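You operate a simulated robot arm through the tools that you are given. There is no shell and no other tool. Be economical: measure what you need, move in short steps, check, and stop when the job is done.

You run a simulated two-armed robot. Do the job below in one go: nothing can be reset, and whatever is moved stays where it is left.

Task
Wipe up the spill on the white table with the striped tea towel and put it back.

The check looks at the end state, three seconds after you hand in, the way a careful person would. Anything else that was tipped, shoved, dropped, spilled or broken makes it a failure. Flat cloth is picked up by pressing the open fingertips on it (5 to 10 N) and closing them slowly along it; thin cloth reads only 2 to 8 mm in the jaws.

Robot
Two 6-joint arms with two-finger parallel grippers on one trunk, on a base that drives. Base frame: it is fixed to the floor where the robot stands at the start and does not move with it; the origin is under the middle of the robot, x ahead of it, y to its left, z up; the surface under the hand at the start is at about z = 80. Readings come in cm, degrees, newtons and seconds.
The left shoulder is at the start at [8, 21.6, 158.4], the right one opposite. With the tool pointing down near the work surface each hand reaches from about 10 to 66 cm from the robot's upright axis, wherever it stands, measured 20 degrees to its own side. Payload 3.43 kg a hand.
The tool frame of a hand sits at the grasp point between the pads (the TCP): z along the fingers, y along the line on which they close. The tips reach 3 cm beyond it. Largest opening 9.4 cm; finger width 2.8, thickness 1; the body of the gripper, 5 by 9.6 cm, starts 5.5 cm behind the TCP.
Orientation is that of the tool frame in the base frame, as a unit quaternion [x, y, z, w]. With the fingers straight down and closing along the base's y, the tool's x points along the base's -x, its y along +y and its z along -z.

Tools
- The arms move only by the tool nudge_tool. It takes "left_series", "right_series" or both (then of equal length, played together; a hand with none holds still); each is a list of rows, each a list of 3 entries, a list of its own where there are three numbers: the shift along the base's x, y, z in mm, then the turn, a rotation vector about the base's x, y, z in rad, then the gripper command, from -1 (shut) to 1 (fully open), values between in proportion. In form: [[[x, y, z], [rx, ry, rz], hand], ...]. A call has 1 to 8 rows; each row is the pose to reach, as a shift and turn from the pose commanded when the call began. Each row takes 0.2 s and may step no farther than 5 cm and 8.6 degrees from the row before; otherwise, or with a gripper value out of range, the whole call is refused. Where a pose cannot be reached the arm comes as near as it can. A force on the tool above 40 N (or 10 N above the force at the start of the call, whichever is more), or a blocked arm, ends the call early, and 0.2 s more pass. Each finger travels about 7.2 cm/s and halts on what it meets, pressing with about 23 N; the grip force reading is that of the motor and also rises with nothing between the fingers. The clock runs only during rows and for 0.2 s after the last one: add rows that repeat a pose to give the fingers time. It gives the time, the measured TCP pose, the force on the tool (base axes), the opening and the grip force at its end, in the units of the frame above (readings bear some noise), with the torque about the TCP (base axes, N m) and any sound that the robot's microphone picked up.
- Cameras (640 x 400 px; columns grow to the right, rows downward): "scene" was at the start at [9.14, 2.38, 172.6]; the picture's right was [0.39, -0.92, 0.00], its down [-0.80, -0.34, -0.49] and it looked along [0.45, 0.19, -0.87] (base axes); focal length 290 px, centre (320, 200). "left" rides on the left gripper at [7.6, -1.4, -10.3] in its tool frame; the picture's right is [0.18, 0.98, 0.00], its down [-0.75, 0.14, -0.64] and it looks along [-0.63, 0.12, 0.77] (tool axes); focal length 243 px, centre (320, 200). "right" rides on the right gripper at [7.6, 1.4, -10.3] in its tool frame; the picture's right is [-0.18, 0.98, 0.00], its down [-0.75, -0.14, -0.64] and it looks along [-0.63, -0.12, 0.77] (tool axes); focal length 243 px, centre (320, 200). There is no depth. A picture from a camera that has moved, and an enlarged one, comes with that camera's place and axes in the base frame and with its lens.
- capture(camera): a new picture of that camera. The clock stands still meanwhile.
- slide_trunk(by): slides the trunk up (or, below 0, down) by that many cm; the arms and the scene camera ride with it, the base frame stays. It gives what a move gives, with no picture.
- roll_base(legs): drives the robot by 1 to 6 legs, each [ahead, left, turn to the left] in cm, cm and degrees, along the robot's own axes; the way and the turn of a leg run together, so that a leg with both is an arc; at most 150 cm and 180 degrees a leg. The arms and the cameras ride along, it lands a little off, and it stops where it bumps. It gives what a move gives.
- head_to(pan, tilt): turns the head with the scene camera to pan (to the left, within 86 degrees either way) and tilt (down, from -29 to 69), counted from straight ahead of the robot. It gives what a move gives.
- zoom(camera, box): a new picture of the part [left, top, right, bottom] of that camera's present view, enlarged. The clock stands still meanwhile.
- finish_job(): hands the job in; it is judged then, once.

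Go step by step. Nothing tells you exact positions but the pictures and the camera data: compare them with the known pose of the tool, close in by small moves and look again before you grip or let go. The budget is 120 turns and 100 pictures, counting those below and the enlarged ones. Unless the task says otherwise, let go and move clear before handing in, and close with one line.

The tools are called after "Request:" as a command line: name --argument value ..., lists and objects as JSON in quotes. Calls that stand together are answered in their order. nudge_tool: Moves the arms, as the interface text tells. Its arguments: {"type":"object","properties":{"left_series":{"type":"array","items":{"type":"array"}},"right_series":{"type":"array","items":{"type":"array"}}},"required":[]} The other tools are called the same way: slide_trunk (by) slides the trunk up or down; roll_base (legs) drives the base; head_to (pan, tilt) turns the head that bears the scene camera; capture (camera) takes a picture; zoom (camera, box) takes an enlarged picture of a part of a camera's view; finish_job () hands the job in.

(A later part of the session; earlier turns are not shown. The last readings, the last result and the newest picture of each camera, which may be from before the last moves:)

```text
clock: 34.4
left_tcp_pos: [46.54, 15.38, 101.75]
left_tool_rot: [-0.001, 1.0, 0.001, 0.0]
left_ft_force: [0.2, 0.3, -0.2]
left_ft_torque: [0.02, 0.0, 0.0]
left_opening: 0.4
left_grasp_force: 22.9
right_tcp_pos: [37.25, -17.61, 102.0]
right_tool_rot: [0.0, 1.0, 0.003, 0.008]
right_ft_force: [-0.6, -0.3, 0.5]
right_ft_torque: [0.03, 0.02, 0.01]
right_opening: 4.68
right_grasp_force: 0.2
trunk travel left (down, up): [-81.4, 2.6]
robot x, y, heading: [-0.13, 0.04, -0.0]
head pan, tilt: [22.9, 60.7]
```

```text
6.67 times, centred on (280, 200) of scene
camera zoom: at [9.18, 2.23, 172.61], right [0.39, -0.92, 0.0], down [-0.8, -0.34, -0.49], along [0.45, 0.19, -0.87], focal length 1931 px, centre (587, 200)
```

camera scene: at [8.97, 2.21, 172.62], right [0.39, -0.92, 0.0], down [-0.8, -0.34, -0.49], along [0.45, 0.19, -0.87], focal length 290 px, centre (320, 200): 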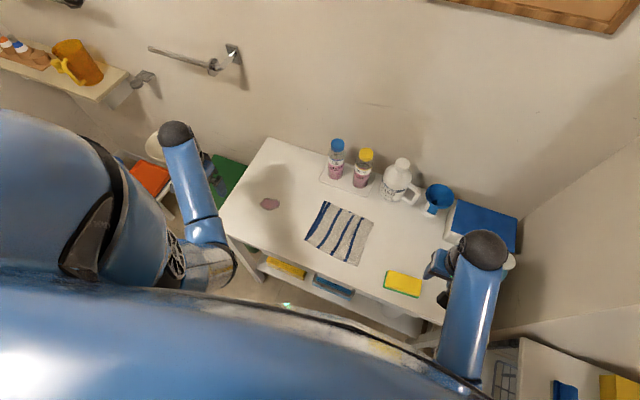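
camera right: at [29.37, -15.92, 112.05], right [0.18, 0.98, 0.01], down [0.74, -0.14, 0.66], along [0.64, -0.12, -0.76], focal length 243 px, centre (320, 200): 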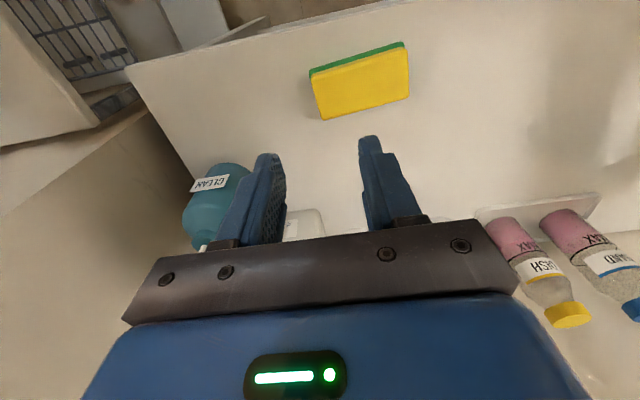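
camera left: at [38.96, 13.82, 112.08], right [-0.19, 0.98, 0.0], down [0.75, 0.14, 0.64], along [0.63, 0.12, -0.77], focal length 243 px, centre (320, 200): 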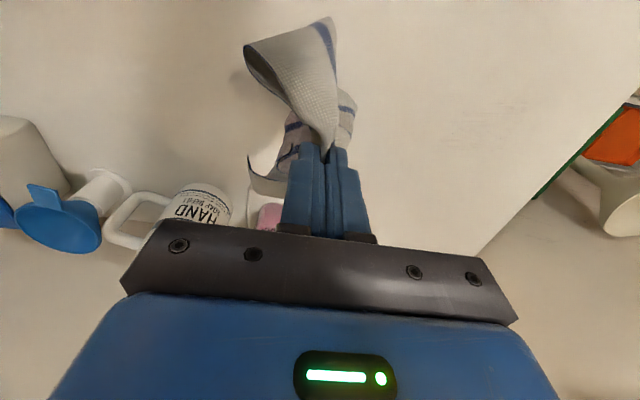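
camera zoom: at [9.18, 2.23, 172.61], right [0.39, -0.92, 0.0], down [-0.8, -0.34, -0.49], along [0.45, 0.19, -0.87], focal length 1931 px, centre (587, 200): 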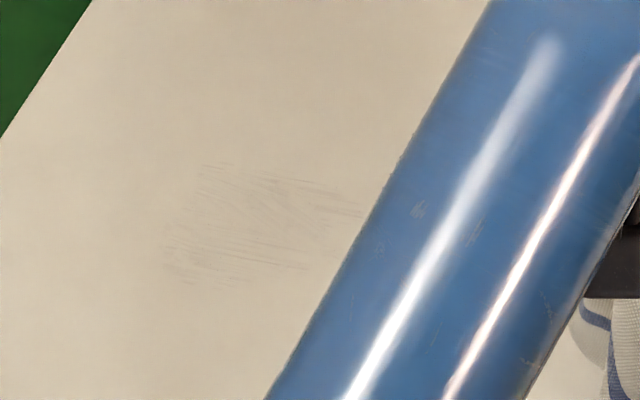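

Only hair-thin streaks are left. One final scrub round, this time with strokes along x too.

Request:
nudge_tool --left_series '[[[5, 40, 0], [0, 0, 0], -1], [[10, 85, 0], [0, 0, 0], -1], [[10, 130, 0], [0, 0, 0], -1], [[10, 175, 0], [0, 0, 0], -1], [[10, 220, 0], [0, 0, 0], -1], [[10, 265, 0], [0, 0, 0], -1], [[10, 290, -5], [0, 0, 0], -1], [[10, 290, -30], [0, 0, 0], -1]]'

Request:
nudge_tool --left_series '[[[0, 0, -30], [0, 0, 0], -1], [[0, 5, -60], [0, 0, 0], -1], [[0, 0, -90], [0, 0, 0], -1], [[0, -5, -120], [0, 0, 0], -1], [[0, -10, -145], [0, 0, 0], -1], [[0, -10, -155], [0, 0, 0], -1]]'

Request:
nudge_tool --left_series '[[[25, 0, -1], [0, 0, 0], -1], [[50, -5, -1], [0, 0, 0], -1], [[10, -15, -1], [0, 0, 0], -1], [[-35, -25, -1], [0, 0, 0], -1], [[0, -35, -1], [0, 0, 0], -1], [[40, -45, -1], [0, 0, 0], -1], [[0, -55, -1], [0, 0, 0], -1], [[-35, -65, -1], [0, 0, 0], -1]]'

Request:
nudge_tool --left_series '[[[40, -10, 0], [0, 0, 0], -1], [[75, -25, 0], [0, 0, 0], -1], [[55, -40, 0], [0, 0, 0], -1], [[55, 0, 0], [0, 0, 0], -1], [[55, 40, 0], [0, 0, 0], -1], [[20, 55, 0], [0, 0, 0], -1], [[20, 15, 0], [0, 0, 0], -1], [[20, -20, 0], [0, 0, 0], -1]]'

Request:
nudge_tool --left_series '[[[15, -20, 40], [0, 0, 0], -1], [[15, -40, 80], [0, 0, 0], -1], [[15, -60, 120], [0, 0, 0], -1], [[15, -85, 155], [0, 0, 0], -1], [[15, -115, 185], [0, 0, 0], -1], [[15, -155, 185], [0, 0, 0], -1], [[15, -175, 185], [0, 0, 0], -1]]'

Request:
zoom --camera "left" --box '[380, 40, 600, 180]'

Request:
capture --camera "left"

```text
clock: 36.2
left_tcp_pos: [47.64, 44.31, 98.74]
left_tool_rot: [-0.001, 1.0, 0.0, 0.001]
left_ft_force: [0.2, -0.1, 0.7]
left_ft_torque: [0.02, 0.0, 0.0]
left_opening: 0.41
left_grasp_force: 23.1
right_tcp_pos: [37.23, -17.46, 102.04]
right_tool_rot: [0.0, 1.0, 0.002, 0.008]
right_ft_force: [-0.8, 0.2, -0.3]
right_ft_torque: [-0.01, 0.01, 0.01]
right_opening: 4.71
right_grasp_force: 0.1
trunk travel left (down, up): [-81.4, 2.6]
robot x, y, heading: [-0.08, 0.04, 0.2]
head pan, tilt: [22.9, 60.7]
```

```text
clock: 37.6
left_tcp_pos: [47.69, 43.23, 83.51]
left_tool_rot: [-0.001, 1.0, 0.003, 0.004]
left_ft_force: [2.4, 2.4, 10.4]
left_ft_torque: [0.21, -0.08, -0.06]
left_opening: 0.41
left_grasp_force: 23.1
right_tcp_pos: [37.05, -17.71, 102.08]
right_tool_rot: [0.0, 1.0, 0.003, 0.011]
right_ft_force: [0.5, 0.2, -0.5]
right_ft_torque: [0.03, -0.02, -0.01]
right_opening: 4.71
right_grasp_force: 0.0
trunk travel left (down, up): [-81.4, 2.6]
robot x, y, heading: [0.11, 0.23, -0.1]
head pan, tilt: [22.9, 60.7]
```

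```text
clock: 39.4
left_tcp_pos: [44.11, 36.69, 83.53]
left_tool_rot: [0.0, 1.0, 0.001, 0.003]
left_ft_force: [6.4, -1.2, 23.0]
left_ft_torque: [0.17, -0.14, -0.04]
left_opening: 0.38
left_grasp_force: 22.9
right_tcp_pos: [36.76, -17.75, 102.26]
right_tool_rot: [0.0, 1.0, 0.003, 0.011]
right_ft_force: [-0.3, 0.0, 0.3]
right_ft_torque: [0.02, -0.05, 0.0]
right_opening: 4.72
right_grasp_force: 0.2
trunk travel left (down, up): [-81.4, 2.6]
robot x, y, heading: [0.15, 0.16, 0.0]
head pan, tilt: [22.9, 60.7]
```

```text
clock: 39.7
left_tcp_pos: [44.63, 36.64, 83.38]
left_tool_rot: [-0.001, 1.0, 0.003, -0.002]
left_ft_force: [-7.9, -2.8, 27.9]
left_ft_torque: [0.15, 0.44, 0.08]
left_opening: 0.4
left_grasp_force: 23.1
right_tcp_pos: [37.1, -17.64, 102.13]
right_tool_rot: [-0.001, 1.0, 0.003, 0.009]
right_ft_force: [-0.1, 0.1, 0.2]
right_ft_torque: [-0.02, 0.04, 0.0]
right_opening: 4.7
right_grasp_force: 0.0
trunk travel left (down, up): [-81.4, 2.6]
robot x, y, heading: [-0.34, -0.0, 0.0]
head pan, tilt: [22.9, 60.7]
stopped in row 1 (left hand): the force on the tool passed its limit at 51 N (the readings are from after the stop); the commanded pose is now the measured one
```

```text
clock: 41.3
left_tcp_pos: [46.23, 19.05, 101.57]
left_tool_rot: [-0.002, 1.0, 0.001, -0.005]
left_ft_force: [0.3, 0.6, -0.7]
left_ft_torque: [0.03, 0.0, 0.01]
left_opening: 0.42
left_grasp_force: 22.7
right_tcp_pos: [37.18, -17.52, 102.01]
right_tool_rot: [0.0, 1.0, 0.002, 0.008]
right_ft_force: [-0.4, 0.3, 0.7]
right_ft_torque: [-0.05, -0.01, 0.0]
right_opening: 4.67
right_grasp_force: 0.0
trunk travel left (down, up): [-81.4, 2.6]
robot x, y, heading: [-0.17, -0.48, 0.0]
head pan, tilt: [22.9, 60.7]
```

```text
2.86 times, centred on (490, 110) of left
camera zoom: at [38.68, 17.65, 112.01], right [-0.19, 0.98, 0.0], down [0.76, 0.14, 0.64], along [0.62, 0.12, -0.77], focal length 693 px, centre (-166, 457)
```

zoom: 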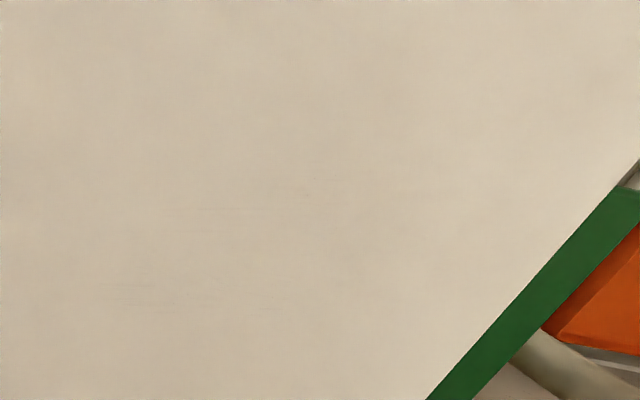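

```text
64 pictures are left
camera left: at [38.68, 17.65, 112.01], right [-0.19, 0.98, 0.0], down [0.76, 0.14, 0.64], along [0.62, 0.12, -0.77], focal length 243 px, centre (320, 200)
```

left: 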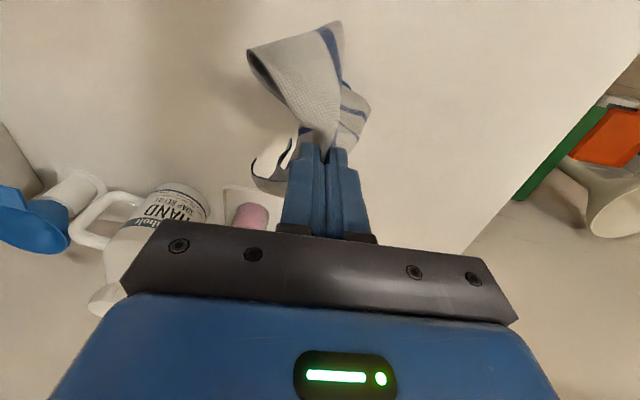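

The table is clean. Now I'll lay the towel back: free edge down near y≈22–25, and draw the hand right to the original grip point at (46.9, 3.3).

Request:
nudge_tool --left_series '[[[7, 40, 0], [0, 0, 0], -1], [[7, 85, 0], [0, 0, 0], -1], [[7, 85, -10], [0, 0, 0], -1], [[7, 85, -40], [0, 0, 0], -1], [[7, 75, -70], [0, 0, 0], -1], [[7, 55, -100], [0, 0, 0], -1], [[7, 25, -135], [0, 0, 0], -1], [[7, -15, -160], [0, 0, 0], -1]]'

Request:
nudge_tool --left_series '[[[0, -35, -10], [0, 0, 0], -1], [[0, -65, -15], [0, 0, 0], -1], [[0, -90, -18], [0, 0, 0], -1], [[0, -110, -20], [0, 0, 0], -1]]'

Request:
capture --camera "left"

Request:
zoom --camera "scene" --box '[240, 140, 440, 300]'

Request:
capture --camera "right"

```text
clock: 43.1
left_tcp_pos: [47.06, 17.67, 85.6]
left_tool_rot: [-0.002, 1.0, 0.002, -0.004]
left_ft_force: [0.3, 1.1, -0.7]
left_ft_torque: [0.0, 0.02, -0.01]
left_opening: 0.4
left_grasp_force: 23.6
right_tcp_pos: [37.29, -17.58, 102.07]
right_tool_rot: [0.0, 1.0, 0.002, 0.009]
right_ft_force: [-0.2, 0.8, -0.5]
right_ft_torque: [0.0, 0.03, 0.01]
right_opening: 4.72
right_grasp_force: 0.0
trunk travel left (down, up): [-81.4, 2.6]
robot x, y, heading: [0.2, 0.0, 0.1]
head pan, tilt: [22.9, 60.7]
```

```text
clock: 44.1
left_tcp_pos: [46.84, 6.65, 83.61]
left_tool_rot: [-0.002, 1.0, 0.001, -0.004]
left_ft_force: [0.5, 1.0, 0.4]
left_ft_torque: [0.06, 0.0, -0.03]
left_opening: 0.37
left_grasp_force: 23.0
right_tcp_pos: [37.04, -17.62, 102.01]
right_tool_rot: [0.0, 1.0, 0.002, 0.009]
right_ft_force: [0.8, -0.5, 0.1]
right_ft_torque: [-0.01, -0.01, 0.02]
right_opening: 4.68
right_grasp_force: 0.0
trunk travel left (down, up): [-81.4, 2.6]
robot x, y, heading: [-0.05, 0.36, 0.1]
head pan, tilt: [22.9, 60.7]
```

```text
63 pictures are left
camera left: at [39.37, 5.22, 94.04], right [-0.19, 0.98, 0.0], down [0.76, 0.14, 0.64], along [0.62, 0.12, -0.77], focal length 243 px, centre (320, 200)
```

left: 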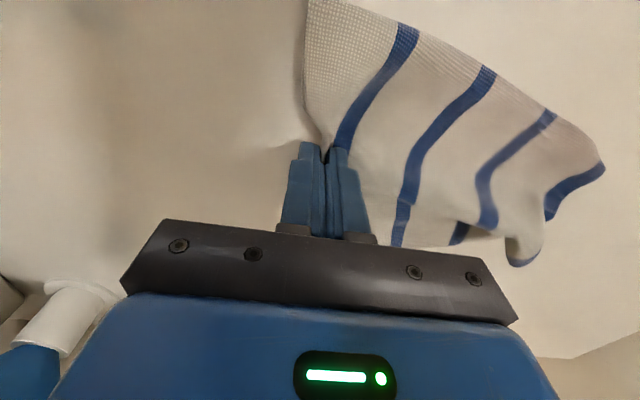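

```text
2.50 times, centred on (340, 220) of scene
camera zoom: at [9.12, 2.33, 172.6], right [0.39, -0.92, 0.0], down [-0.8, -0.34, -0.49], along [0.45, 0.19, -0.87], focal length 724 px, centre (270, 150)
```

zoom: 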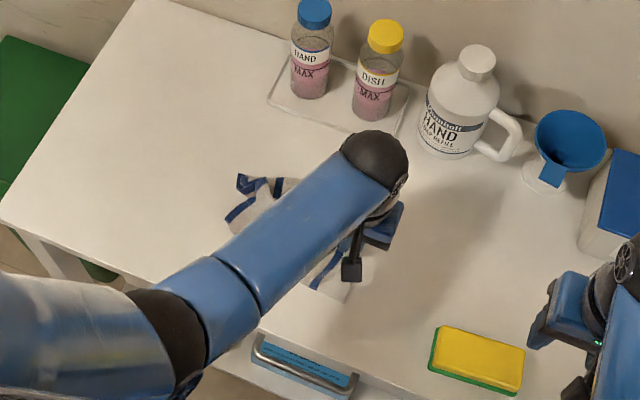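

```text
61 pictures are left
camera right: at [29.31, -16.04, 112.03], right [0.18, 0.98, 0.01], down [0.74, -0.14, 0.66], along [0.64, -0.11, -0.76], focal length 243 px, centre (320, 200)
```

right: 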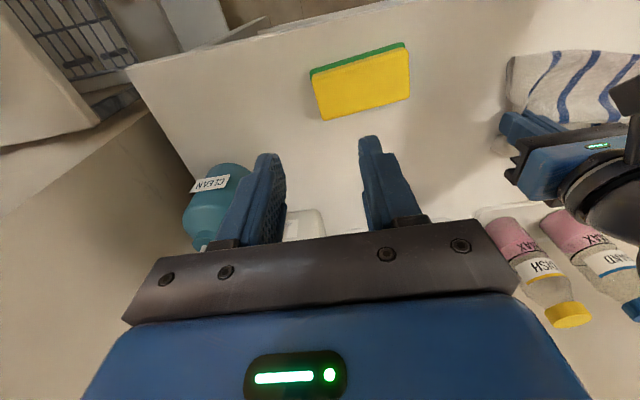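

The towel is nearly home. I'll drag the last 3.5 cm, open slowly, lift and look.

Request:
nudge_tool --left_series '[[[0, -20, 0], [0, 0, 0], -1], [[0, -35, 0], [0, 0, 0], -1], [[0, -35, 0], [0, 0, 0], -0.7], [[0, -35, 0], [0, 0, 0], -0.6], [[0, -35, 15], [0, 0, 0], -0.6], [[0, -35, 50], [0, 0, 0], -0.6], [[0, -35, 95], [0, 0, 0], -0.6], [[0, -35, 140], [0, 0, 0], -0.6]]'

Request:
nudge_tool --left_series '[[[-20, 40, 30], [0, 0, 0], -0.6], [[-50, 75, 40], [0, 0, 0], -0.6], [[-80, 110, 50], [0, 0, 0], -0.6]]'

Request:
capture --camera "left"

Request:
capture --camera "right"

Request:
zoom --camera "scene" --box '[240, 140, 440, 300]'

```text
clock: 45.9
left_tcp_pos: [46.97, 3.2, 97.74]
left_tool_rot: [-0.002, 1.0, 0.001, -0.003]
left_ft_force: [0.5, 0.4, 0.4]
left_ft_torque: [0.04, 0.02, -0.01]
left_opening: 1.86
left_grasp_force: 0.1
right_tcp_pos: [37.18, -17.52, 102.01]
right_tool_rot: [0.0, 1.0, 0.002, 0.008]
right_ft_force: [0.5, -0.6, 0.0]
right_ft_torque: [-0.04, -0.02, -0.03]
right_opening: 4.68
right_grasp_force: 0.0
trunk travel left (down, up): [-81.4, 2.6]
robot x, y, heading: [-0.08, 0.3, -0.2]
head pan, tilt: [22.9, 60.7]
```

```text
refused: row 1 steps farther than a row can; nothing moved
```

```text
60 pictures are left
camera left: at [39.35, 1.79, 108.12], right [-0.19, 0.98, 0.0], down [0.76, 0.14, 0.64], along [0.62, 0.12, -0.77], focal length 243 px, centre (320, 200)
```

left: 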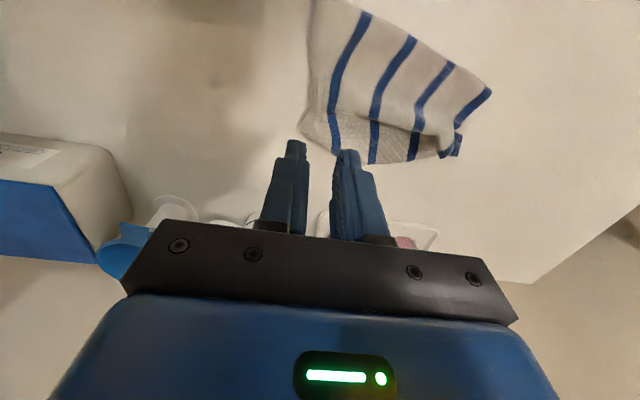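

```text
59 pictures are left
camera right: at [29.3, -16.05, 112.03], right [0.18, 0.98, 0.01], down [0.74, -0.14, 0.66], along [0.64, -0.12, -0.76], focal length 243 px, centre (320, 200)
```

right: 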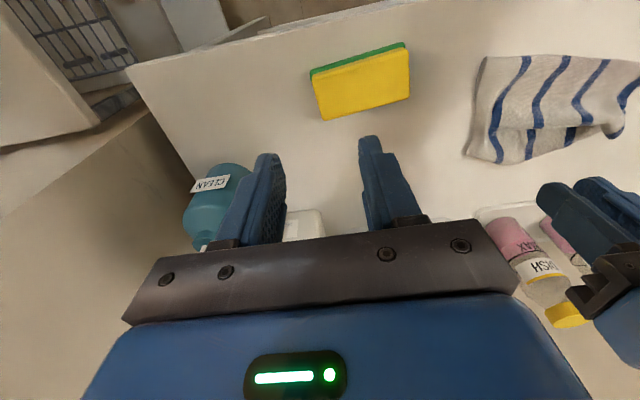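

```text
2.50 times, centred on (340, 220) of scene
camera zoom: at [9.1, 2.32, 172.6], right [0.39, -0.92, 0.0], down [-0.8, -0.34, -0.49], along [0.45, 0.19, -0.87], focal length 724 px, centre (270, 150)
```

zoom: 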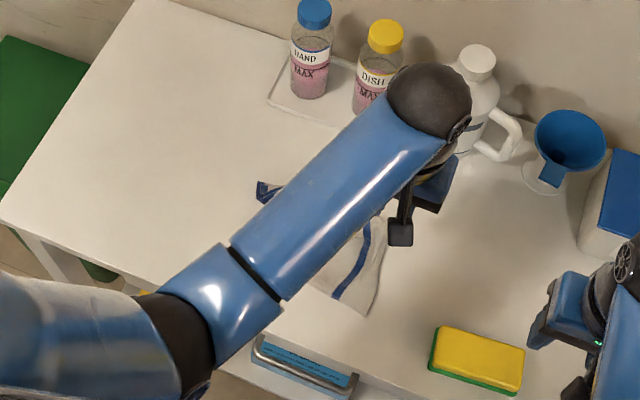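

Released near home. I'll move the hand away to view the towel fully.

Request:
nudge_tool --left_series '[[[0, 40, 10], [0, 0, 0], 0], [[0, 85, 20], [0, 0, 0], 0], [[0, 130, 20], [0, 0, 0], 0], [[0, 175, 20], [0, 0, 0], 0], [[0, 220, 20], [0, 0, 0], 0], [[0, 265, 20], [0, 0, 0], 0], [[0, 310, 20], [0, 0, 0], 0], [[0, 350, 20], [0, 0, 0], 0]]'

Request:
zoom --camera "scene" --box '[260, 160, 420, 290]'

Request:
zoom --camera "right" --box '[400, 20, 640, 180]'

Request:
capture --camera "left"

```text
clock: 47.7
left_tcp_pos: [46.92, 38.36, 99.64]
left_tool_rot: [-0.002, 1.0, 0.0, -0.004]
left_ft_force: [-0.7, 0.3, 0.0]
left_ft_torque: [0.0, 0.0, -0.02]
left_opening: 4.69
left_grasp_force: 0.0
right_tcp_pos: [37.28, -17.3, 102.07]
right_tool_rot: [0.0, 1.0, 0.001, 0.009]
right_ft_force: [0.2, 0.0, -0.4]
right_ft_torque: [-0.04, 0.04, 0.0]
right_opening: 4.7
right_grasp_force: 0.0
trunk travel left (down, up): [-81.4, 2.6]
robot x, y, heading: [0.16, 0.02, 0.1]
head pan, tilt: [22.9, 60.7]
```

```text
3.08 times, centred on (340, 225) of scene
camera zoom: at [9.14, 2.53, 172.6], right [0.39, -0.92, 0.0], down [-0.8, -0.34, -0.49], along [0.45, 0.19, -0.87], focal length 891 px, centre (258, 123)
```

zoom: 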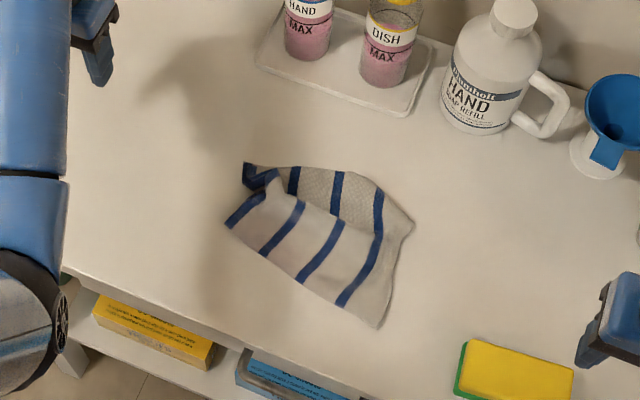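

```text
2.50 times, centred on (520, 100) of right
camera zoom: at [29.33, -15.92, 112.05], right [0.18, 0.98, 0.01], down [0.74, -0.14, 0.66], along [0.64, -0.12, -0.76], focal length 606 px, centre (-180, 450)
```

zoom: 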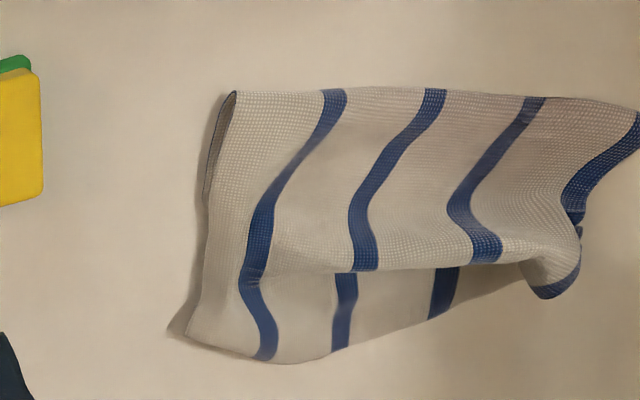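

```text
55 pictures are left
camera left: at [39.41, 36.96, 110.01], right [-0.19, 0.98, 0.0], down [0.76, 0.14, 0.64], along [0.62, 0.12, -0.77], focal length 243 px, centre (320, 200)
```

left: 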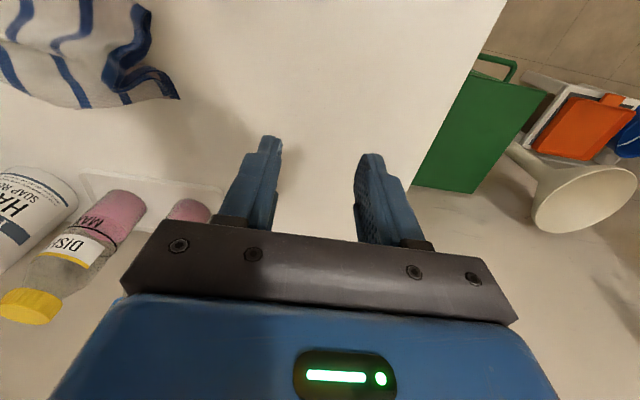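

The towel is home on y (1.5–22), but its far side is rumpled and short in x (39–52 instead of 39–57). I'll pull the far corners back out, starting with the far-right one.

Request:
nudge_tool --left_series '[[[0, -40, 0], [0, 0, 0], -0.3], [[0, -85, 0], [0, 0, 0], -0.3], [[0, -130, 0], [0, 0, 0], -0.3], [[0, -175, 0], [0, 0, 0], -0.3], [[0, -220, 0], [0, 0, 0], -0.3], [[0, -265, 0], [0, 0, 0], -0.3], [[0, -310, -10], [0, 0, 0], -0.3], [[10, -352, -30], [0, 0, 0], -0.3]]'

Request:
nudge_tool --left_series '[[[20, 0, -30], [0, 0, 0], -0.3], [[27, 0, -70], [0, 0, 0], -0.3]]'

Request:
capture --camera "left"

Request:
zoom --camera "right" --box '[400, 20, 640, 180]'

```text
clock: 49.5
left_tcp_pos: [47.84, 2.92, 96.53]
left_tool_rot: [-0.002, 1.0, 0.002, -0.004]
left_ft_force: [-0.2, -0.1, 0.4]
left_ft_torque: [-0.01, 0.02, 0.01]
left_opening: 3.29
left_grasp_force: 0.0
right_tcp_pos: [37.24, -17.57, 102.04]
right_tool_rot: [0.0, 1.0, 0.002, 0.009]
right_ft_force: [-0.3, -0.1, 0.9]
right_ft_torque: [-0.04, 0.02, 0.03]
right_opening: 4.72
right_grasp_force: 0.1
trunk travel left (down, up): [-81.4, 2.6]
robot x, y, heading: [-0.06, 0.23, 0.1]
head pan, tilt: [22.9, 60.7]
```

```text
clock: 50.1
left_tcp_pos: [50.74, 2.96, 89.53]
left_tool_rot: [-0.002, 1.0, 0.002, -0.004]
left_ft_force: [0.4, 0.4, 0.1]
left_ft_torque: [0.03, 0.02, -0.01]
left_opening: 3.29
left_grasp_force: 0.1
right_tcp_pos: [37.33, -17.48, 102.02]
right_tool_rot: [0.0, 1.0, 0.001, 0.009]
right_ft_force: [0.3, -0.2, -0.2]
right_ft_torque: [-0.01, 0.01, 0.01]
right_opening: 4.71
right_grasp_force: 0.0
trunk travel left (down, up): [-81.4, 2.6]
robot x, y, heading: [0.43, -0.1, 0.2]
head pan, tilt: [22.9, 60.7]
```

```text
54 pictures are left
camera left: at [43.11, 1.57, 100.0], right [-0.19, 0.98, 0.0], down [0.76, 0.14, 0.64], along [0.62, 0.12, -0.77], focal length 243 px, centre (320, 200)
```

left: 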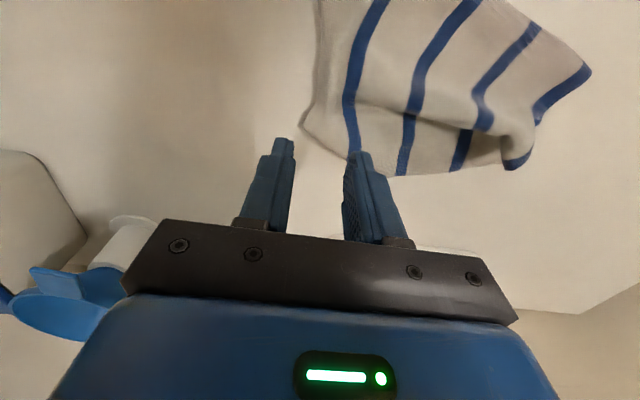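

```text
2.50 times, centred on (520, 100) of right
camera zoom: at [29.42, -16.07, 112.0], right [0.18, 0.98, 0.01], down [0.74, -0.14, 0.65], along [0.64, -0.11, -0.76], focal length 606 px, centre (-180, 450)
```

zoom: 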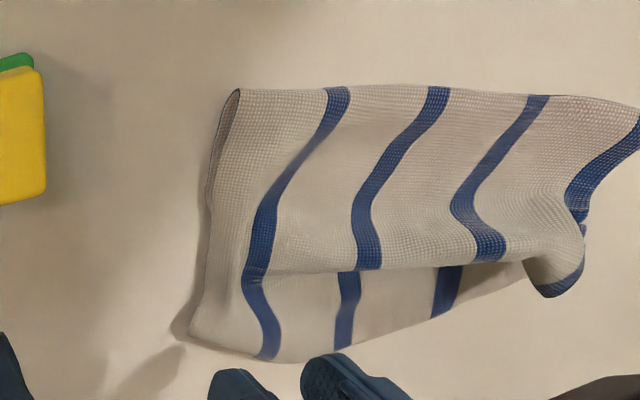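

Far-right corner is at about (51, 1.5). I'll lower there and pinch it.

Request:
nudge_tool --left_series '[[[-5, 0, -30], [0, 0, 0], -0.3], [[-5, 0, -55], [0, 0, 0], -0.3], [[-5, 0, -62], [0.018, 0, 0], -0.3], [[-5, 0, -64], [0.018, 0, 0], -0.3]]'

```text
clock: 51.1
left_tcp_pos: [50.08, 3.03, 83.33]
left_tool_rot: [-0.002, 1.0, 0.008, -0.004]
left_ft_force: [0.9, -0.3, 4.0]
left_ft_torque: [0.04, -0.04, 0.02]
left_opening: 3.29
left_grasp_force: 0.1
right_tcp_pos: [37.07, -17.6, 102.02]
right_tool_rot: [0.0, 1.0, 0.002, 0.009]
right_ft_force: [-0.5, -0.5, -0.2]
right_ft_torque: [0.0, -0.01, 0.0]
right_opening: 4.71
right_grasp_force: 0.0
trunk travel left (down, up): [-81.4, 2.6]
robot x, y, heading: [0.32, -0.16, 0.0]
head pan, tilt: [22.9, 60.7]
```

Request:
nudge_tool --left_series '[[[0, 0, -1], [0, 0, 0], -0.45], [[0, 0, -1], [0, 0, 0], -0.6], [[0, 0, -1], [0, 0, 0], -0.75], [[0, 0, -1], [0, 0, 0], -0.9], [[0, 0, -1], [0, 0, 0], -1], [[0, 0, -1], [0, 0, 0], -1]]'

Request:
nudge_tool --left_series '[[[10, -2, 5], [0, 0, 0], -1], [[25, -5, 6], [0, 0, 0], -1], [[40, -8, 5], [0, 0, 0], -1], [[46, -8, 3], [0, 0, 0], -1]]'

Request:
capture --camera "left"

Request:
zoom --camera "right" --box '[400, 20, 640, 180]'

```text
clock: 52.5
left_tcp_pos: [50.05, 3.09, 83.15]
left_tool_rot: [-0.001, 1.0, 0.01, -0.003]
left_ft_force: [2.8, 3.3, 20.1]
left_ft_torque: [0.25, -0.23, 0.0]
left_opening: 0.71
left_grasp_force: 22.9
right_tcp_pos: [37.06, -17.51, 102.08]
right_tool_rot: [0.0, 1.0, 0.001, 0.01]
right_ft_force: [0.0, -0.4, 0.3]
right_ft_torque: [-0.01, -0.03, 0.0]
right_opening: 4.71
right_grasp_force: 0.1
trunk travel left (down, up): [-81.4, 2.6]
robot x, y, heading: [-0.2, 0.03, 0.1]
head pan, tilt: [22.9, 60.7]
```

```text
clock: 53.5
left_tcp_pos: [54.7, 2.36, 83.51]
left_tool_rot: [-0.002, 1.0, 0.01, -0.003]
left_ft_force: [-0.6, -1.0, 1.8]
left_ft_torque: [-0.01, -0.06, 0.02]
left_opening: 0.64
left_grasp_force: 22.5
right_tcp_pos: [37.15, -17.61, 102.1]
right_tool_rot: [0.0, 1.0, 0.002, 0.01]
right_ft_force: [0.0, 0.1, 1.1]
right_ft_torque: [0.02, -0.05, 0.01]
right_opening: 4.71
right_grasp_force: 0.2
trunk travel left (down, up): [-81.4, 2.6]
robot x, y, heading: [-0.16, -0.12, -0.1]
head pan, tilt: [22.9, 60.7]
```

```text
52 pictures are left
camera left: at [47.13, 0.61, 93.82], right [-0.19, 0.98, 0.02], down [0.76, 0.13, 0.64], along [0.62, 0.14, -0.77], focal length 243 px, centre (320, 200)
```

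left: 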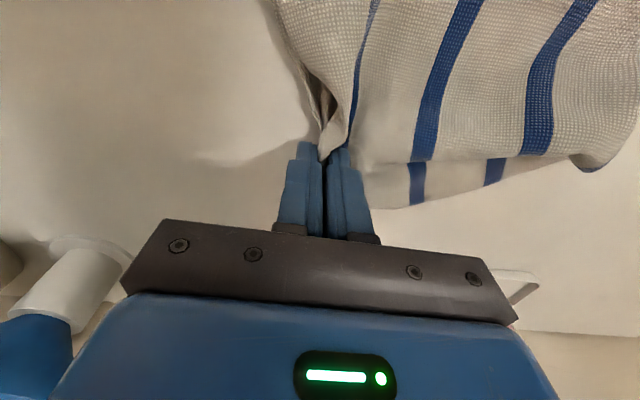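

```text
2.50 times, centred on (520, 100) of right
camera zoom: at [29.29, -16.04, 112.04], right [0.18, 0.98, 0.01], down [0.74, -0.14, 0.66], along [0.65, -0.12, -0.76], focal length 606 px, centre (-180, 450)
```

zoom: 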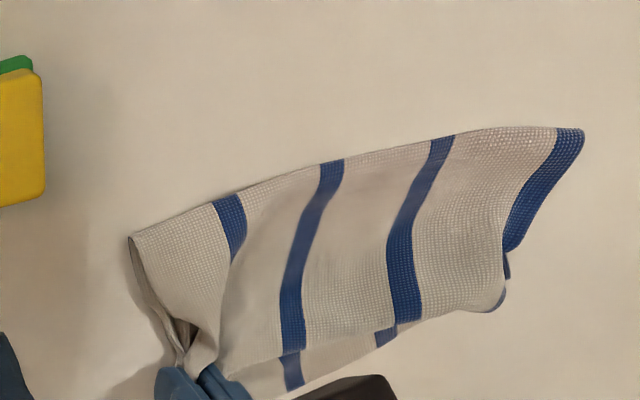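

The whole towel slid with the pull since its right edge is still gathered; I need the other hand to hold the near corner. I'll release with the left hand and move it away first.

Request:
nudge_tool --left_series '[[[0, 0, 0], [0, 0, 0], -0.7], [[0, 0, 0], [0, 0, 0], -0.5], [[0, 0, 30], [0, 0, 0], -0.5], [[0, 0, 75], [0, 0, 0], -0.5], [[0, 0, 120], [0, 0, 0], -0.5], [[0, 40, 145], [0, 0, 0], -0.5], [[0, 80, 160], [0, 0, 0], -0.5], [[0, 125, 160], [0, 0, 0], -0.5]]'

Request:
nudge_tool --left_series '[[[0, 45, 0], [0, 0, 0], -0.5], [[0, 90, 0], [0, 0, 0], -0.5], [[0, 135, 0], [0, 0, 0], -0.5], [[0, 180, 0], [0, 0, 0], -0.5]]' --right_series '[[[20, 20, 0], [0, 0, 0], -0.3], [[40, 50, -20], [0, 0, 0], -0.3], [[60, 90, -40], [0, 0, 0], -0.3], [[75, 130, -60], [0, 0, 0], -0.3]]'

Request:
capture --camera "right"

Request:
zoom --camera "scene" --box '[260, 160, 420, 290]'

```text
clock: 55.3
left_tcp_pos: [54.62, 14.67, 99.47]
left_tool_rot: [-0.001, 1.0, 0.009, -0.003]
left_ft_force: [0.8, 0.7, -0.5]
left_ft_torque: [-0.01, 0.01, 0.01]
left_opening: 2.35
left_grasp_force: 0.2
right_tcp_pos: [37.13, -17.5, 101.97]
right_tool_rot: [0.002, 1.0, 0.002, 0.009]
right_ft_force: [0.5, 0.1, -0.8]
right_ft_torque: [-0.01, -0.01, 0.02]
right_opening: 4.71
right_grasp_force: 0.2
trunk travel left (down, up): [-81.4, 2.6]
robot x, y, heading: [0.05, 0.27, 0.0]
head pan, tilt: [22.9, 60.7]
```

```text
clock: 56.3
left_tcp_pos: [54.68, 32.99, 99.3]
left_tool_rot: [-0.002, 1.0, 0.009, -0.004]
left_ft_force: [0.0, 0.2, 0.3]
left_ft_torque: [-0.01, -0.02, 0.04]
left_opening: 2.35
left_grasp_force: 0.1
right_tcp_pos: [44.64, -4.41, 95.99]
right_tool_rot: [0.0, 1.0, 0.001, 0.008]
right_ft_force: [-0.6, 0.1, -0.2]
right_ft_torque: [0.0, -0.04, 0.03]
right_opening: 3.31
right_grasp_force: 0.0
trunk travel left (down, up): [-81.4, 2.6]
robot x, y, heading: [0.05, -0.04, -0.2]
head pan, tilt: [22.9, 60.7]
```

```text
50 pictures are left
camera right: at [36.87, -2.86, 106.01], right [0.18, 0.98, 0.01], down [0.74, -0.14, 0.65], along [0.64, -0.12, -0.76], focal length 243 px, centre (320, 200)
```

right: 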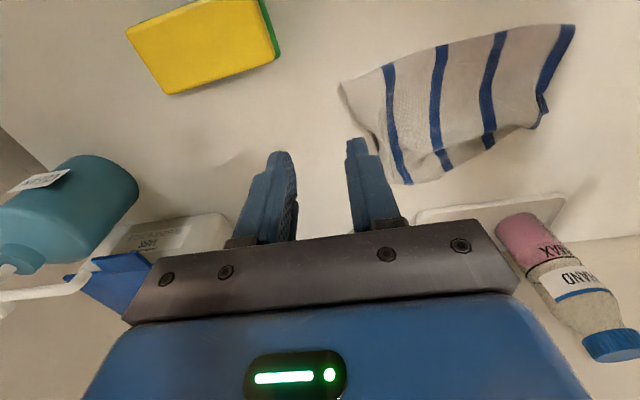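

```text
3.08 times, centred on (340, 225) of scene
camera zoom: at [9.25, 2.65, 172.59], right [0.39, -0.92, 0.0], down [-0.8, -0.34, -0.49], along [0.45, 0.19, -0.87], focal length 891 px, centre (258, 123)
```

zoom: 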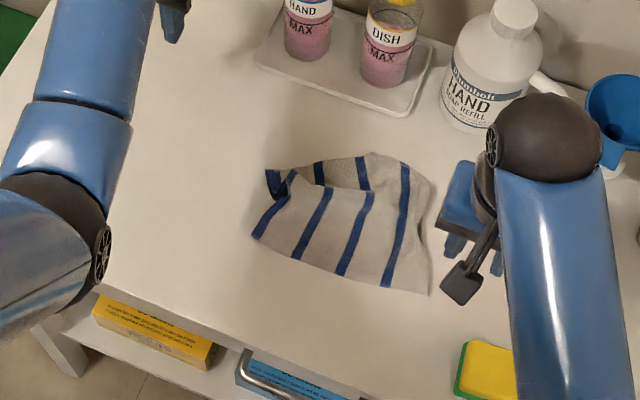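

Near-right corner is at about (44.9, −2.5). I'll pinch it with the right hand.

Request:
nudge_tool --right_series '[[[10, 20, -10], [0, 0, 0], -0.3], [[15, 35, -50], [0, 0, 0], -0.3], [[15, 35, -95], [0, 0, 0], -0.3], [[15, 35, -122], [0, 0, 0], -0.3]]'

Request:
capture --camera "right"

```text
clock: 57.3
left_tcp_pos: [54.53, 32.74, 99.37]
left_tool_rot: [-0.001, 1.0, 0.01, -0.003]
left_ft_force: [0.9, -0.7, -0.6]
left_ft_torque: [-0.01, -0.03, 0.01]
left_opening: 2.35
left_grasp_force: 0.0
right_tcp_pos: [46.24, -1.0, 83.93]
right_tool_rot: [0.0, 1.0, 0.003, 0.01]
right_ft_force: [-0.1, 0.2, 0.6]
right_ft_torque: [-0.02, -0.03, -0.02]
right_opening: 3.27
right_grasp_force: 0.1
trunk travel left (down, up): [-81.4, 2.6]
robot x, y, heading: [-0.07, -0.04, 0.1]
head pan, tilt: [22.9, 60.7]
```

```text
48 pictures are left
camera right: at [38.38, 0.46, 93.82], right [0.18, 0.98, 0.01], down [0.74, -0.14, 0.66], along [0.65, -0.11, -0.76], focal length 243 px, centre (320, 200)
```

right: 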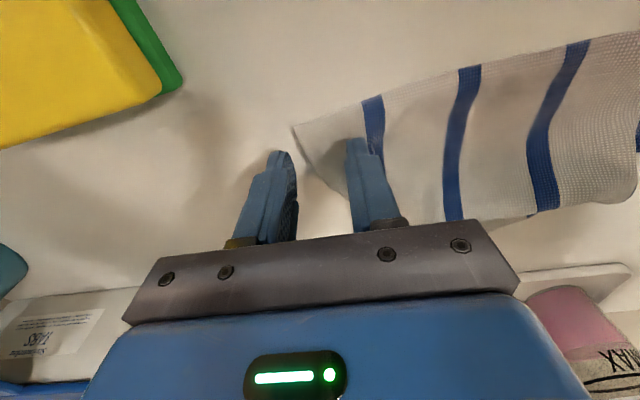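

Request:
nudge_tool --right_series '[[[0, 0, -5], [0, 0, 0], -0.3], [[0, 0, -9], [0, 0, 0], -0.3], [[0, 0, -9], [0, 0, 0], -0.45], [[0, 0, -9], [0, 0, 0], -0.6], [[0, 0, -9], [0, 0, 0], -0.75], [[0, 0, -9], [0, 0, 0], -0.9], [[0, 0, -9], [0, 0, 0], -1], [[0, 0, -9], [0, 0, 0], -1]]'

Request:
capture --camera "right"

```text
clock: 59.1
left_tcp_pos: [54.46, 32.83, 99.68]
left_tool_rot: [-0.001, 1.0, 0.01, -0.003]
left_ft_force: [0.3, 0.4, -0.4]
left_ft_torque: [0.03, 0.0, 0.01]
left_opening: 2.34
left_grasp_force: 0.0
right_tcp_pos: [46.19, -0.93, 83.12]
right_tool_rot: [-0.001, 1.0, 0.003, 0.012]
right_ft_force: [4.5, 2.9, 34.4]
right_ft_torque: [0.3, 0.18, 0.0]
right_opening: 0.42
right_grasp_force: 23.5
trunk travel left (down, up): [-81.4, 2.6]
robot x, y, heading: [-0.27, 0.09, 0.2]
head pan, tilt: [22.9, 60.7]
```

```text
47 pictures are left
camera right: at [38.24, 0.57, 93.12], right [0.18, 0.98, 0.01], down [0.74, -0.14, 0.66], along [0.65, -0.11, -0.75], focal length 243 px, centre (320, 200)
```

right: 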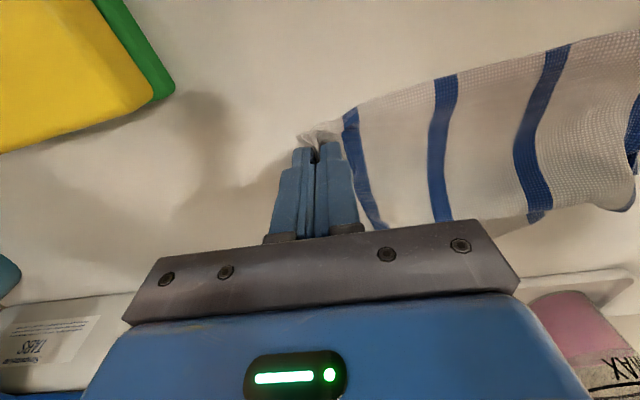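

The corner is gripped. I'll ease the pressure and draw it toward its home near (38.6, 1.6).

Request:
nudge_tool --right_series '[[[0, 0, 5], [0, 0, 0], -1], [[-15, 8, 6], [0, 0, 0], -1], [[-30, 17, 6], [0, 0, 0], -1], [[-45, 27, 6], [0, 0, 0], -1], [[-60, 37, 6], [0, 0, 0], -1]]'

Request:
capture --camera "right"

Request:
capture --camera "left"

Request:
zoom --camera "scene" --box '[260, 160, 420, 290]'

```text
clock: 60.3
left_tcp_pos: [54.59, 32.69, 99.48]
left_tool_rot: [-0.002, 1.0, 0.009, -0.003]
left_ft_force: [-0.6, 0.5, -0.4]
left_ft_torque: [0.05, -0.03, 0.0]
left_opening: 2.35
left_grasp_force: 0.1
right_tcp_pos: [40.1, 2.68, 83.61]
right_tool_rot: [0.0, 1.0, 0.002, 0.009]
right_ft_force: [-0.1, 0.7, -0.4]
right_ft_torque: [0.0, 0.0, 0.01]
right_opening: 0.32
right_grasp_force: 23.0
trunk travel left (down, up): [-81.4, 2.6]
robot x, y, heading: [0.29, 0.16, 0.0]
head pan, tilt: [22.9, 60.7]
```

```text
46 pictures are left
camera right: at [32.23, 4.14, 93.55], right [0.18, 0.98, 0.01], down [0.74, -0.14, 0.65], along [0.64, -0.12, -0.76], focal length 243 px, centre (320, 200)
```

right: 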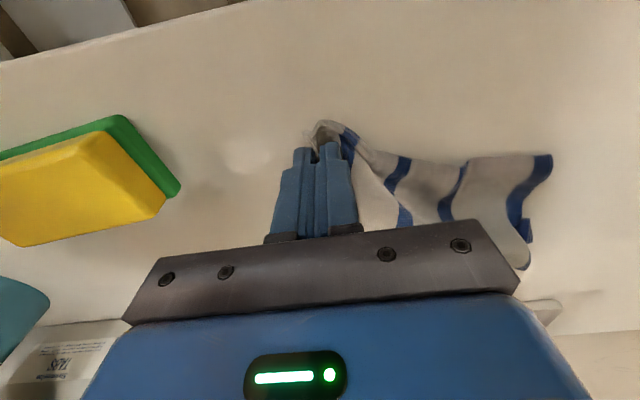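

```text
45 pictures are left
camera left: at [47.05, 31.17, 109.79], right [-0.19, 0.98, 0.02], down [0.76, 0.13, 0.64], along [0.62, 0.14, -0.77], focal length 243 px, centre (320, 200)
```

left: 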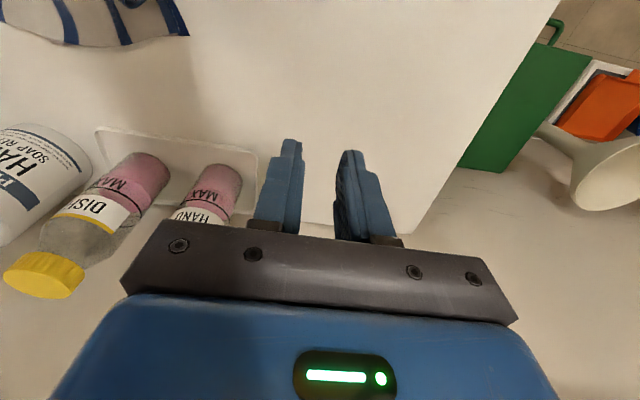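

```text
3.08 times, centred on (340, 225) of scene
camera zoom: at [9.09, 2.36, 172.6], right [0.39, -0.92, 0.0], down [-0.8, -0.34, -0.49], along [0.45, 0.19, -0.87], focal length 891 px, centre (258, 123)
```

zoom: 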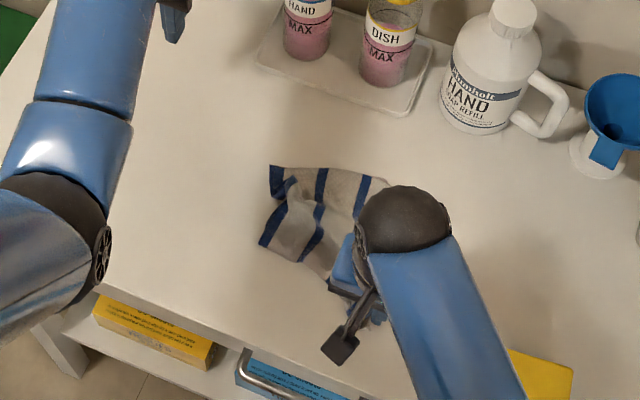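

The near-right corner is home and held. Now I'll take the near-left corner with the left hand, so both hands can hold the near edge taut, lift, and lay the towel flat again.

Request:
nudge_tool --left_series '[[[-30, -30, 0], [0, 0, 0], -0.3], [[-60, -60, 0], [0, 0, 0], -0.3], [[-90, -90, 0], [-0.02, 0, 0], -0.3], [[-104, -130, -15], [-0.035, 0, 0], -0.3], [[-104, -165, -45], [-0.035, 0, 0], -0.3], [[-104, -165, -90], [-0.035, 0, 0], -0.3], [[-104, -165, -110], [-0.035, 0, 0], -0.3]]'

Request:
capture --camera "left"

Request:
capture --camera "right"

```text
clock: 61.9
left_tcp_pos: [44.35, 16.28, 88.36]
left_tool_rot: [-0.001, 1.0, -0.008, -0.003]
left_ft_force: [-0.3, -0.2, 0.3]
left_ft_torque: [0.03, 0.02, 0.0]
left_opening: 3.28
left_grasp_force: 0.1
right_tcp_pos: [40.14, 2.71, 83.46]
right_tool_rot: [0.0, 1.0, 0.001, 0.009]
right_ft_force: [-0.5, 0.7, 0.4]
right_ft_torque: [-0.01, 0.01, 0.02]
right_opening: 0.3
right_grasp_force: 23.6
trunk travel left (down, up): [-81.4, 2.6]
robot x, y, heading: [-0.33, 0.2, 0.1]
head pan, tilt: [22.9, 60.7]
```

```text
43 pictures are left
camera left: at [36.79, 14.96, 98.81], right [-0.19, 0.98, -0.01], down [0.76, 0.15, 0.63], along [0.63, 0.11, -0.77], focal length 243 px, centre (320, 200)
```

left: 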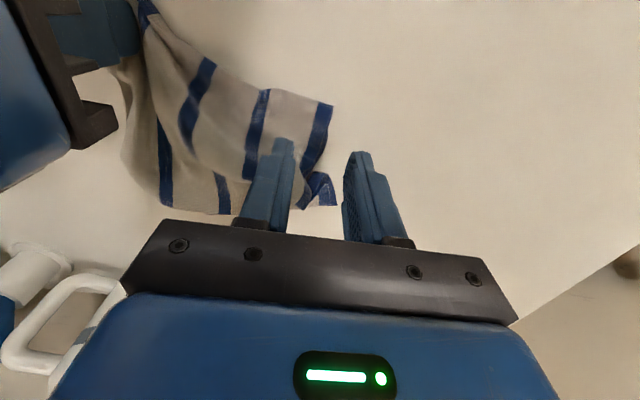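

```text
42 pictures are left
camera right: at [32.27, 4.19, 93.55], right [0.18, 0.98, 0.01], down [0.74, -0.14, 0.66], along [0.64, -0.12, -0.76], focal length 243 px, centre (320, 200)
```

right: 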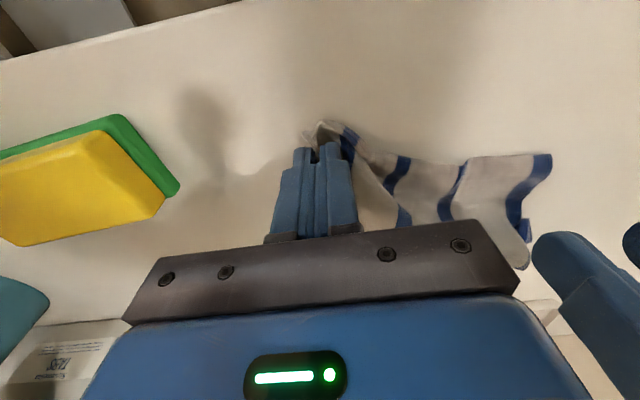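

Request:
nudge_tool --left_series '[[[-4, -4, -25], [0, 0, 0], -0.3], [[-4, -4, -43], [0, 0, 0], -0.3], [[-4, -4, -50], [0, 0, 0], -0.3], [[-4, -4, -52], [0, 0, 0], -0.3]]'

```text
clock: 62.9
left_tcp_pos: [43.95, 15.91, 83.27]
left_tool_rot: [-0.002, 1.0, -0.008, -0.004]
left_ft_force: [0.0, 0.1, 1.0]
left_ft_torque: [-0.01, 0.0, -0.01]
left_opening: 3.28
left_grasp_force: 0.1
right_tcp_pos: [40.1, 2.6, 83.45]
right_tool_rot: [0.0, 1.0, 0.001, 0.009]
right_ft_force: [0.2, 0.4, -0.5]
right_ft_torque: [0.04, 0.0, -0.03]
right_opening: 0.3
right_grasp_force: 23.0
trunk travel left (down, up): [-81.4, 2.6]
robot x, y, heading: [-0.03, 0.01, 0.2]
head pan, tilt: [22.9, 60.7]
```

Request:
nudge_tool --left_series '[[[0, 0, -2], [0, 0, 0], -0.3], [[0, 0, -3], [0, 0, 0], -0.4], [[0, 0, -3], [0, 0, 0], -0.55], [[0, 0, -3], [0, 0, 0], -0.7], [[0, 0, -3], [0, 0, 0], -0.85], [[0, 0, -3], [0, 0, 0], -1], [[0, 0, -2], [0, 0, 0], -1]]'

Request:
capture --camera "left"

```text
clock: 64.5
left_tcp_pos: [43.91, 15.68, 83.17]
left_tool_rot: [-0.001, 1.0, -0.007, -0.002]
left_ft_force: [3.4, -4.9, 19.4]
left_ft_torque: [-0.25, -0.2, 0.03]
left_opening: 0.39
left_grasp_force: 23.4
right_tcp_pos: [40.19, 2.47, 83.58]
right_tool_rot: [0.0, 1.0, 0.003, 0.01]
right_ft_force: [0.9, -0.8, -0.2]
right_ft_torque: [-0.01, 0.04, -0.01]
right_opening: 0.33
right_grasp_force: 22.9
trunk travel left (down, up): [-81.4, 2.6]
robot x, y, heading: [0.06, -0.47, -0.0]
head pan, tilt: [22.9, 60.7]
```

```text
41 pictures are left
camera left: at [36.32, 14.44, 93.56], right [-0.19, 0.98, -0.01], down [0.76, 0.15, 0.64], along [0.63, 0.11, -0.77], focal length 243 px, centre (320, 200)
```

left: 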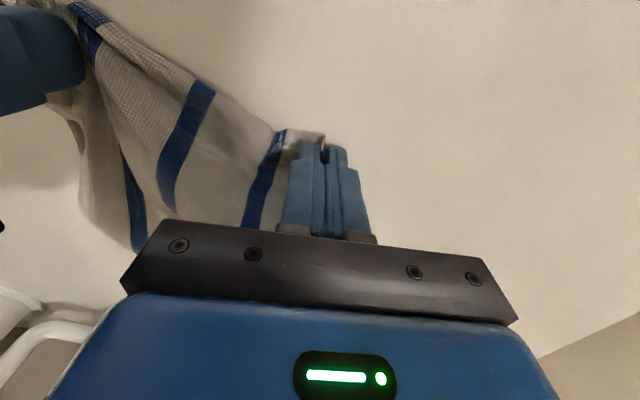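

Both near corners are held. I'll spread them to tension the near edge and lift together.

Request:
nudge_tool --left_series '[[[-5, 5, 15], [0.018, 0, 0], -1], [[-15, 15, 35], [0.018, 0, 0], -1], [[-25, 22, 65], [0.018, 0, 0], -1], [[-30, 28, 100], [0.018, 0, 0], -1], [[-30, 28, 135], [0.018, 0, 0], -1], [[-30, 28, 165], [0.018, 0, 0], -1]]' --right_series '[[[0, 0, 15], [0, 0, 0], -1], [[0, 0, 35], [0, 0, 0], -1], [[5, 0, 65], [0, 0, 0], -1], [[10, 0, 100], [0, 0, 0], -1], [[10, 0, 135], [0, 0, 0], -1], [[10, 0, 165], [0, 0, 0], -1]]'

Request:
capture --camera "left"

Request:
capture --camera "right"

Request:
zoom --camera "scene" --box '[240, 140, 440, 300]'

```text
clock: 65.9
left_tcp_pos: [41.0, 18.5, 99.58]
left_tool_rot: [-0.002, 1.0, 0.001, -0.004]
left_ft_force: [-1.0, -7.3, 0.2]
left_ft_torque: [-0.25, 0.02, -0.01]
left_opening: 0.39
left_grasp_force: 23.4
right_tcp_pos: [41.25, 2.74, 100.06]
right_tool_rot: [0.0, 1.0, 0.003, 0.01]
right_ft_force: [0.8, 6.7, 1.0]
right_ft_torque: [0.21, 0.0, -0.09]
right_opening: 0.32
right_grasp_force: 23.3
trunk travel left (down, up): [-81.4, 2.6]
robot x, y, heading: [0.28, -0.18, 0.0]
head pan, tilt: [22.9, 60.7]
```

```text
40 pictures are left
camera left: at [33.37, 17.12, 110.02], right [-0.19, 0.98, 0.0], down [0.76, 0.14, 0.64], along [0.62, 0.12, -0.77], focal length 243 px, centre (320, 200)
```

left: 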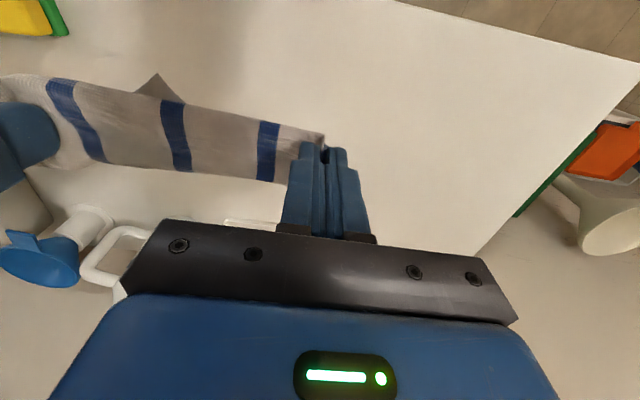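

```text
39 pictures are left
camera right: at [33.33, 4.17, 110.02], right [0.18, 0.98, 0.01], down [0.74, -0.14, 0.66], along [0.65, -0.11, -0.76], focal length 243 px, centre (320, 200)
```

right: 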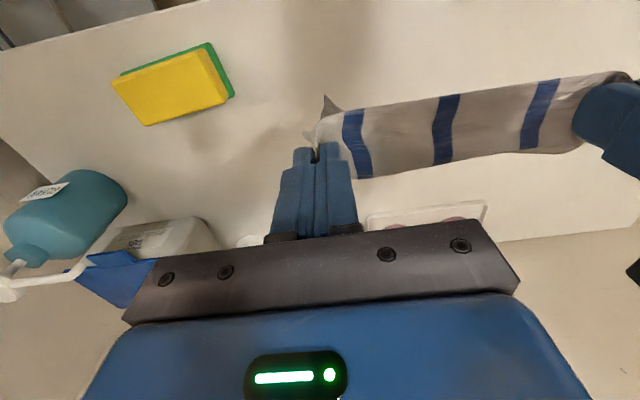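

```text
2.50 times, centred on (340, 220) of scene
camera zoom: at [9.08, 2.33, 172.6], right [0.39, -0.92, 0.0], down [-0.8, -0.34, -0.49], along [0.45, 0.19, -0.87], focal length 724 px, centre (270, 150)
```

zoom: 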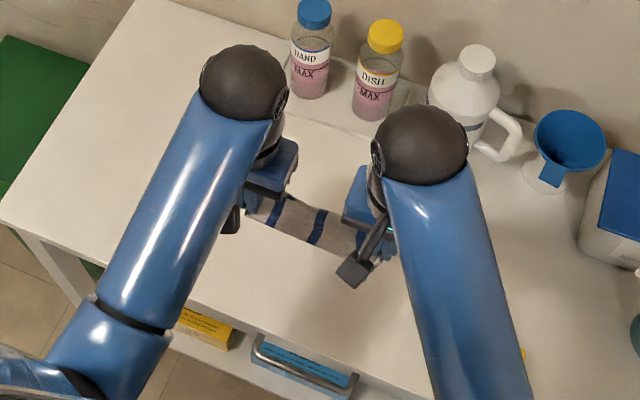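

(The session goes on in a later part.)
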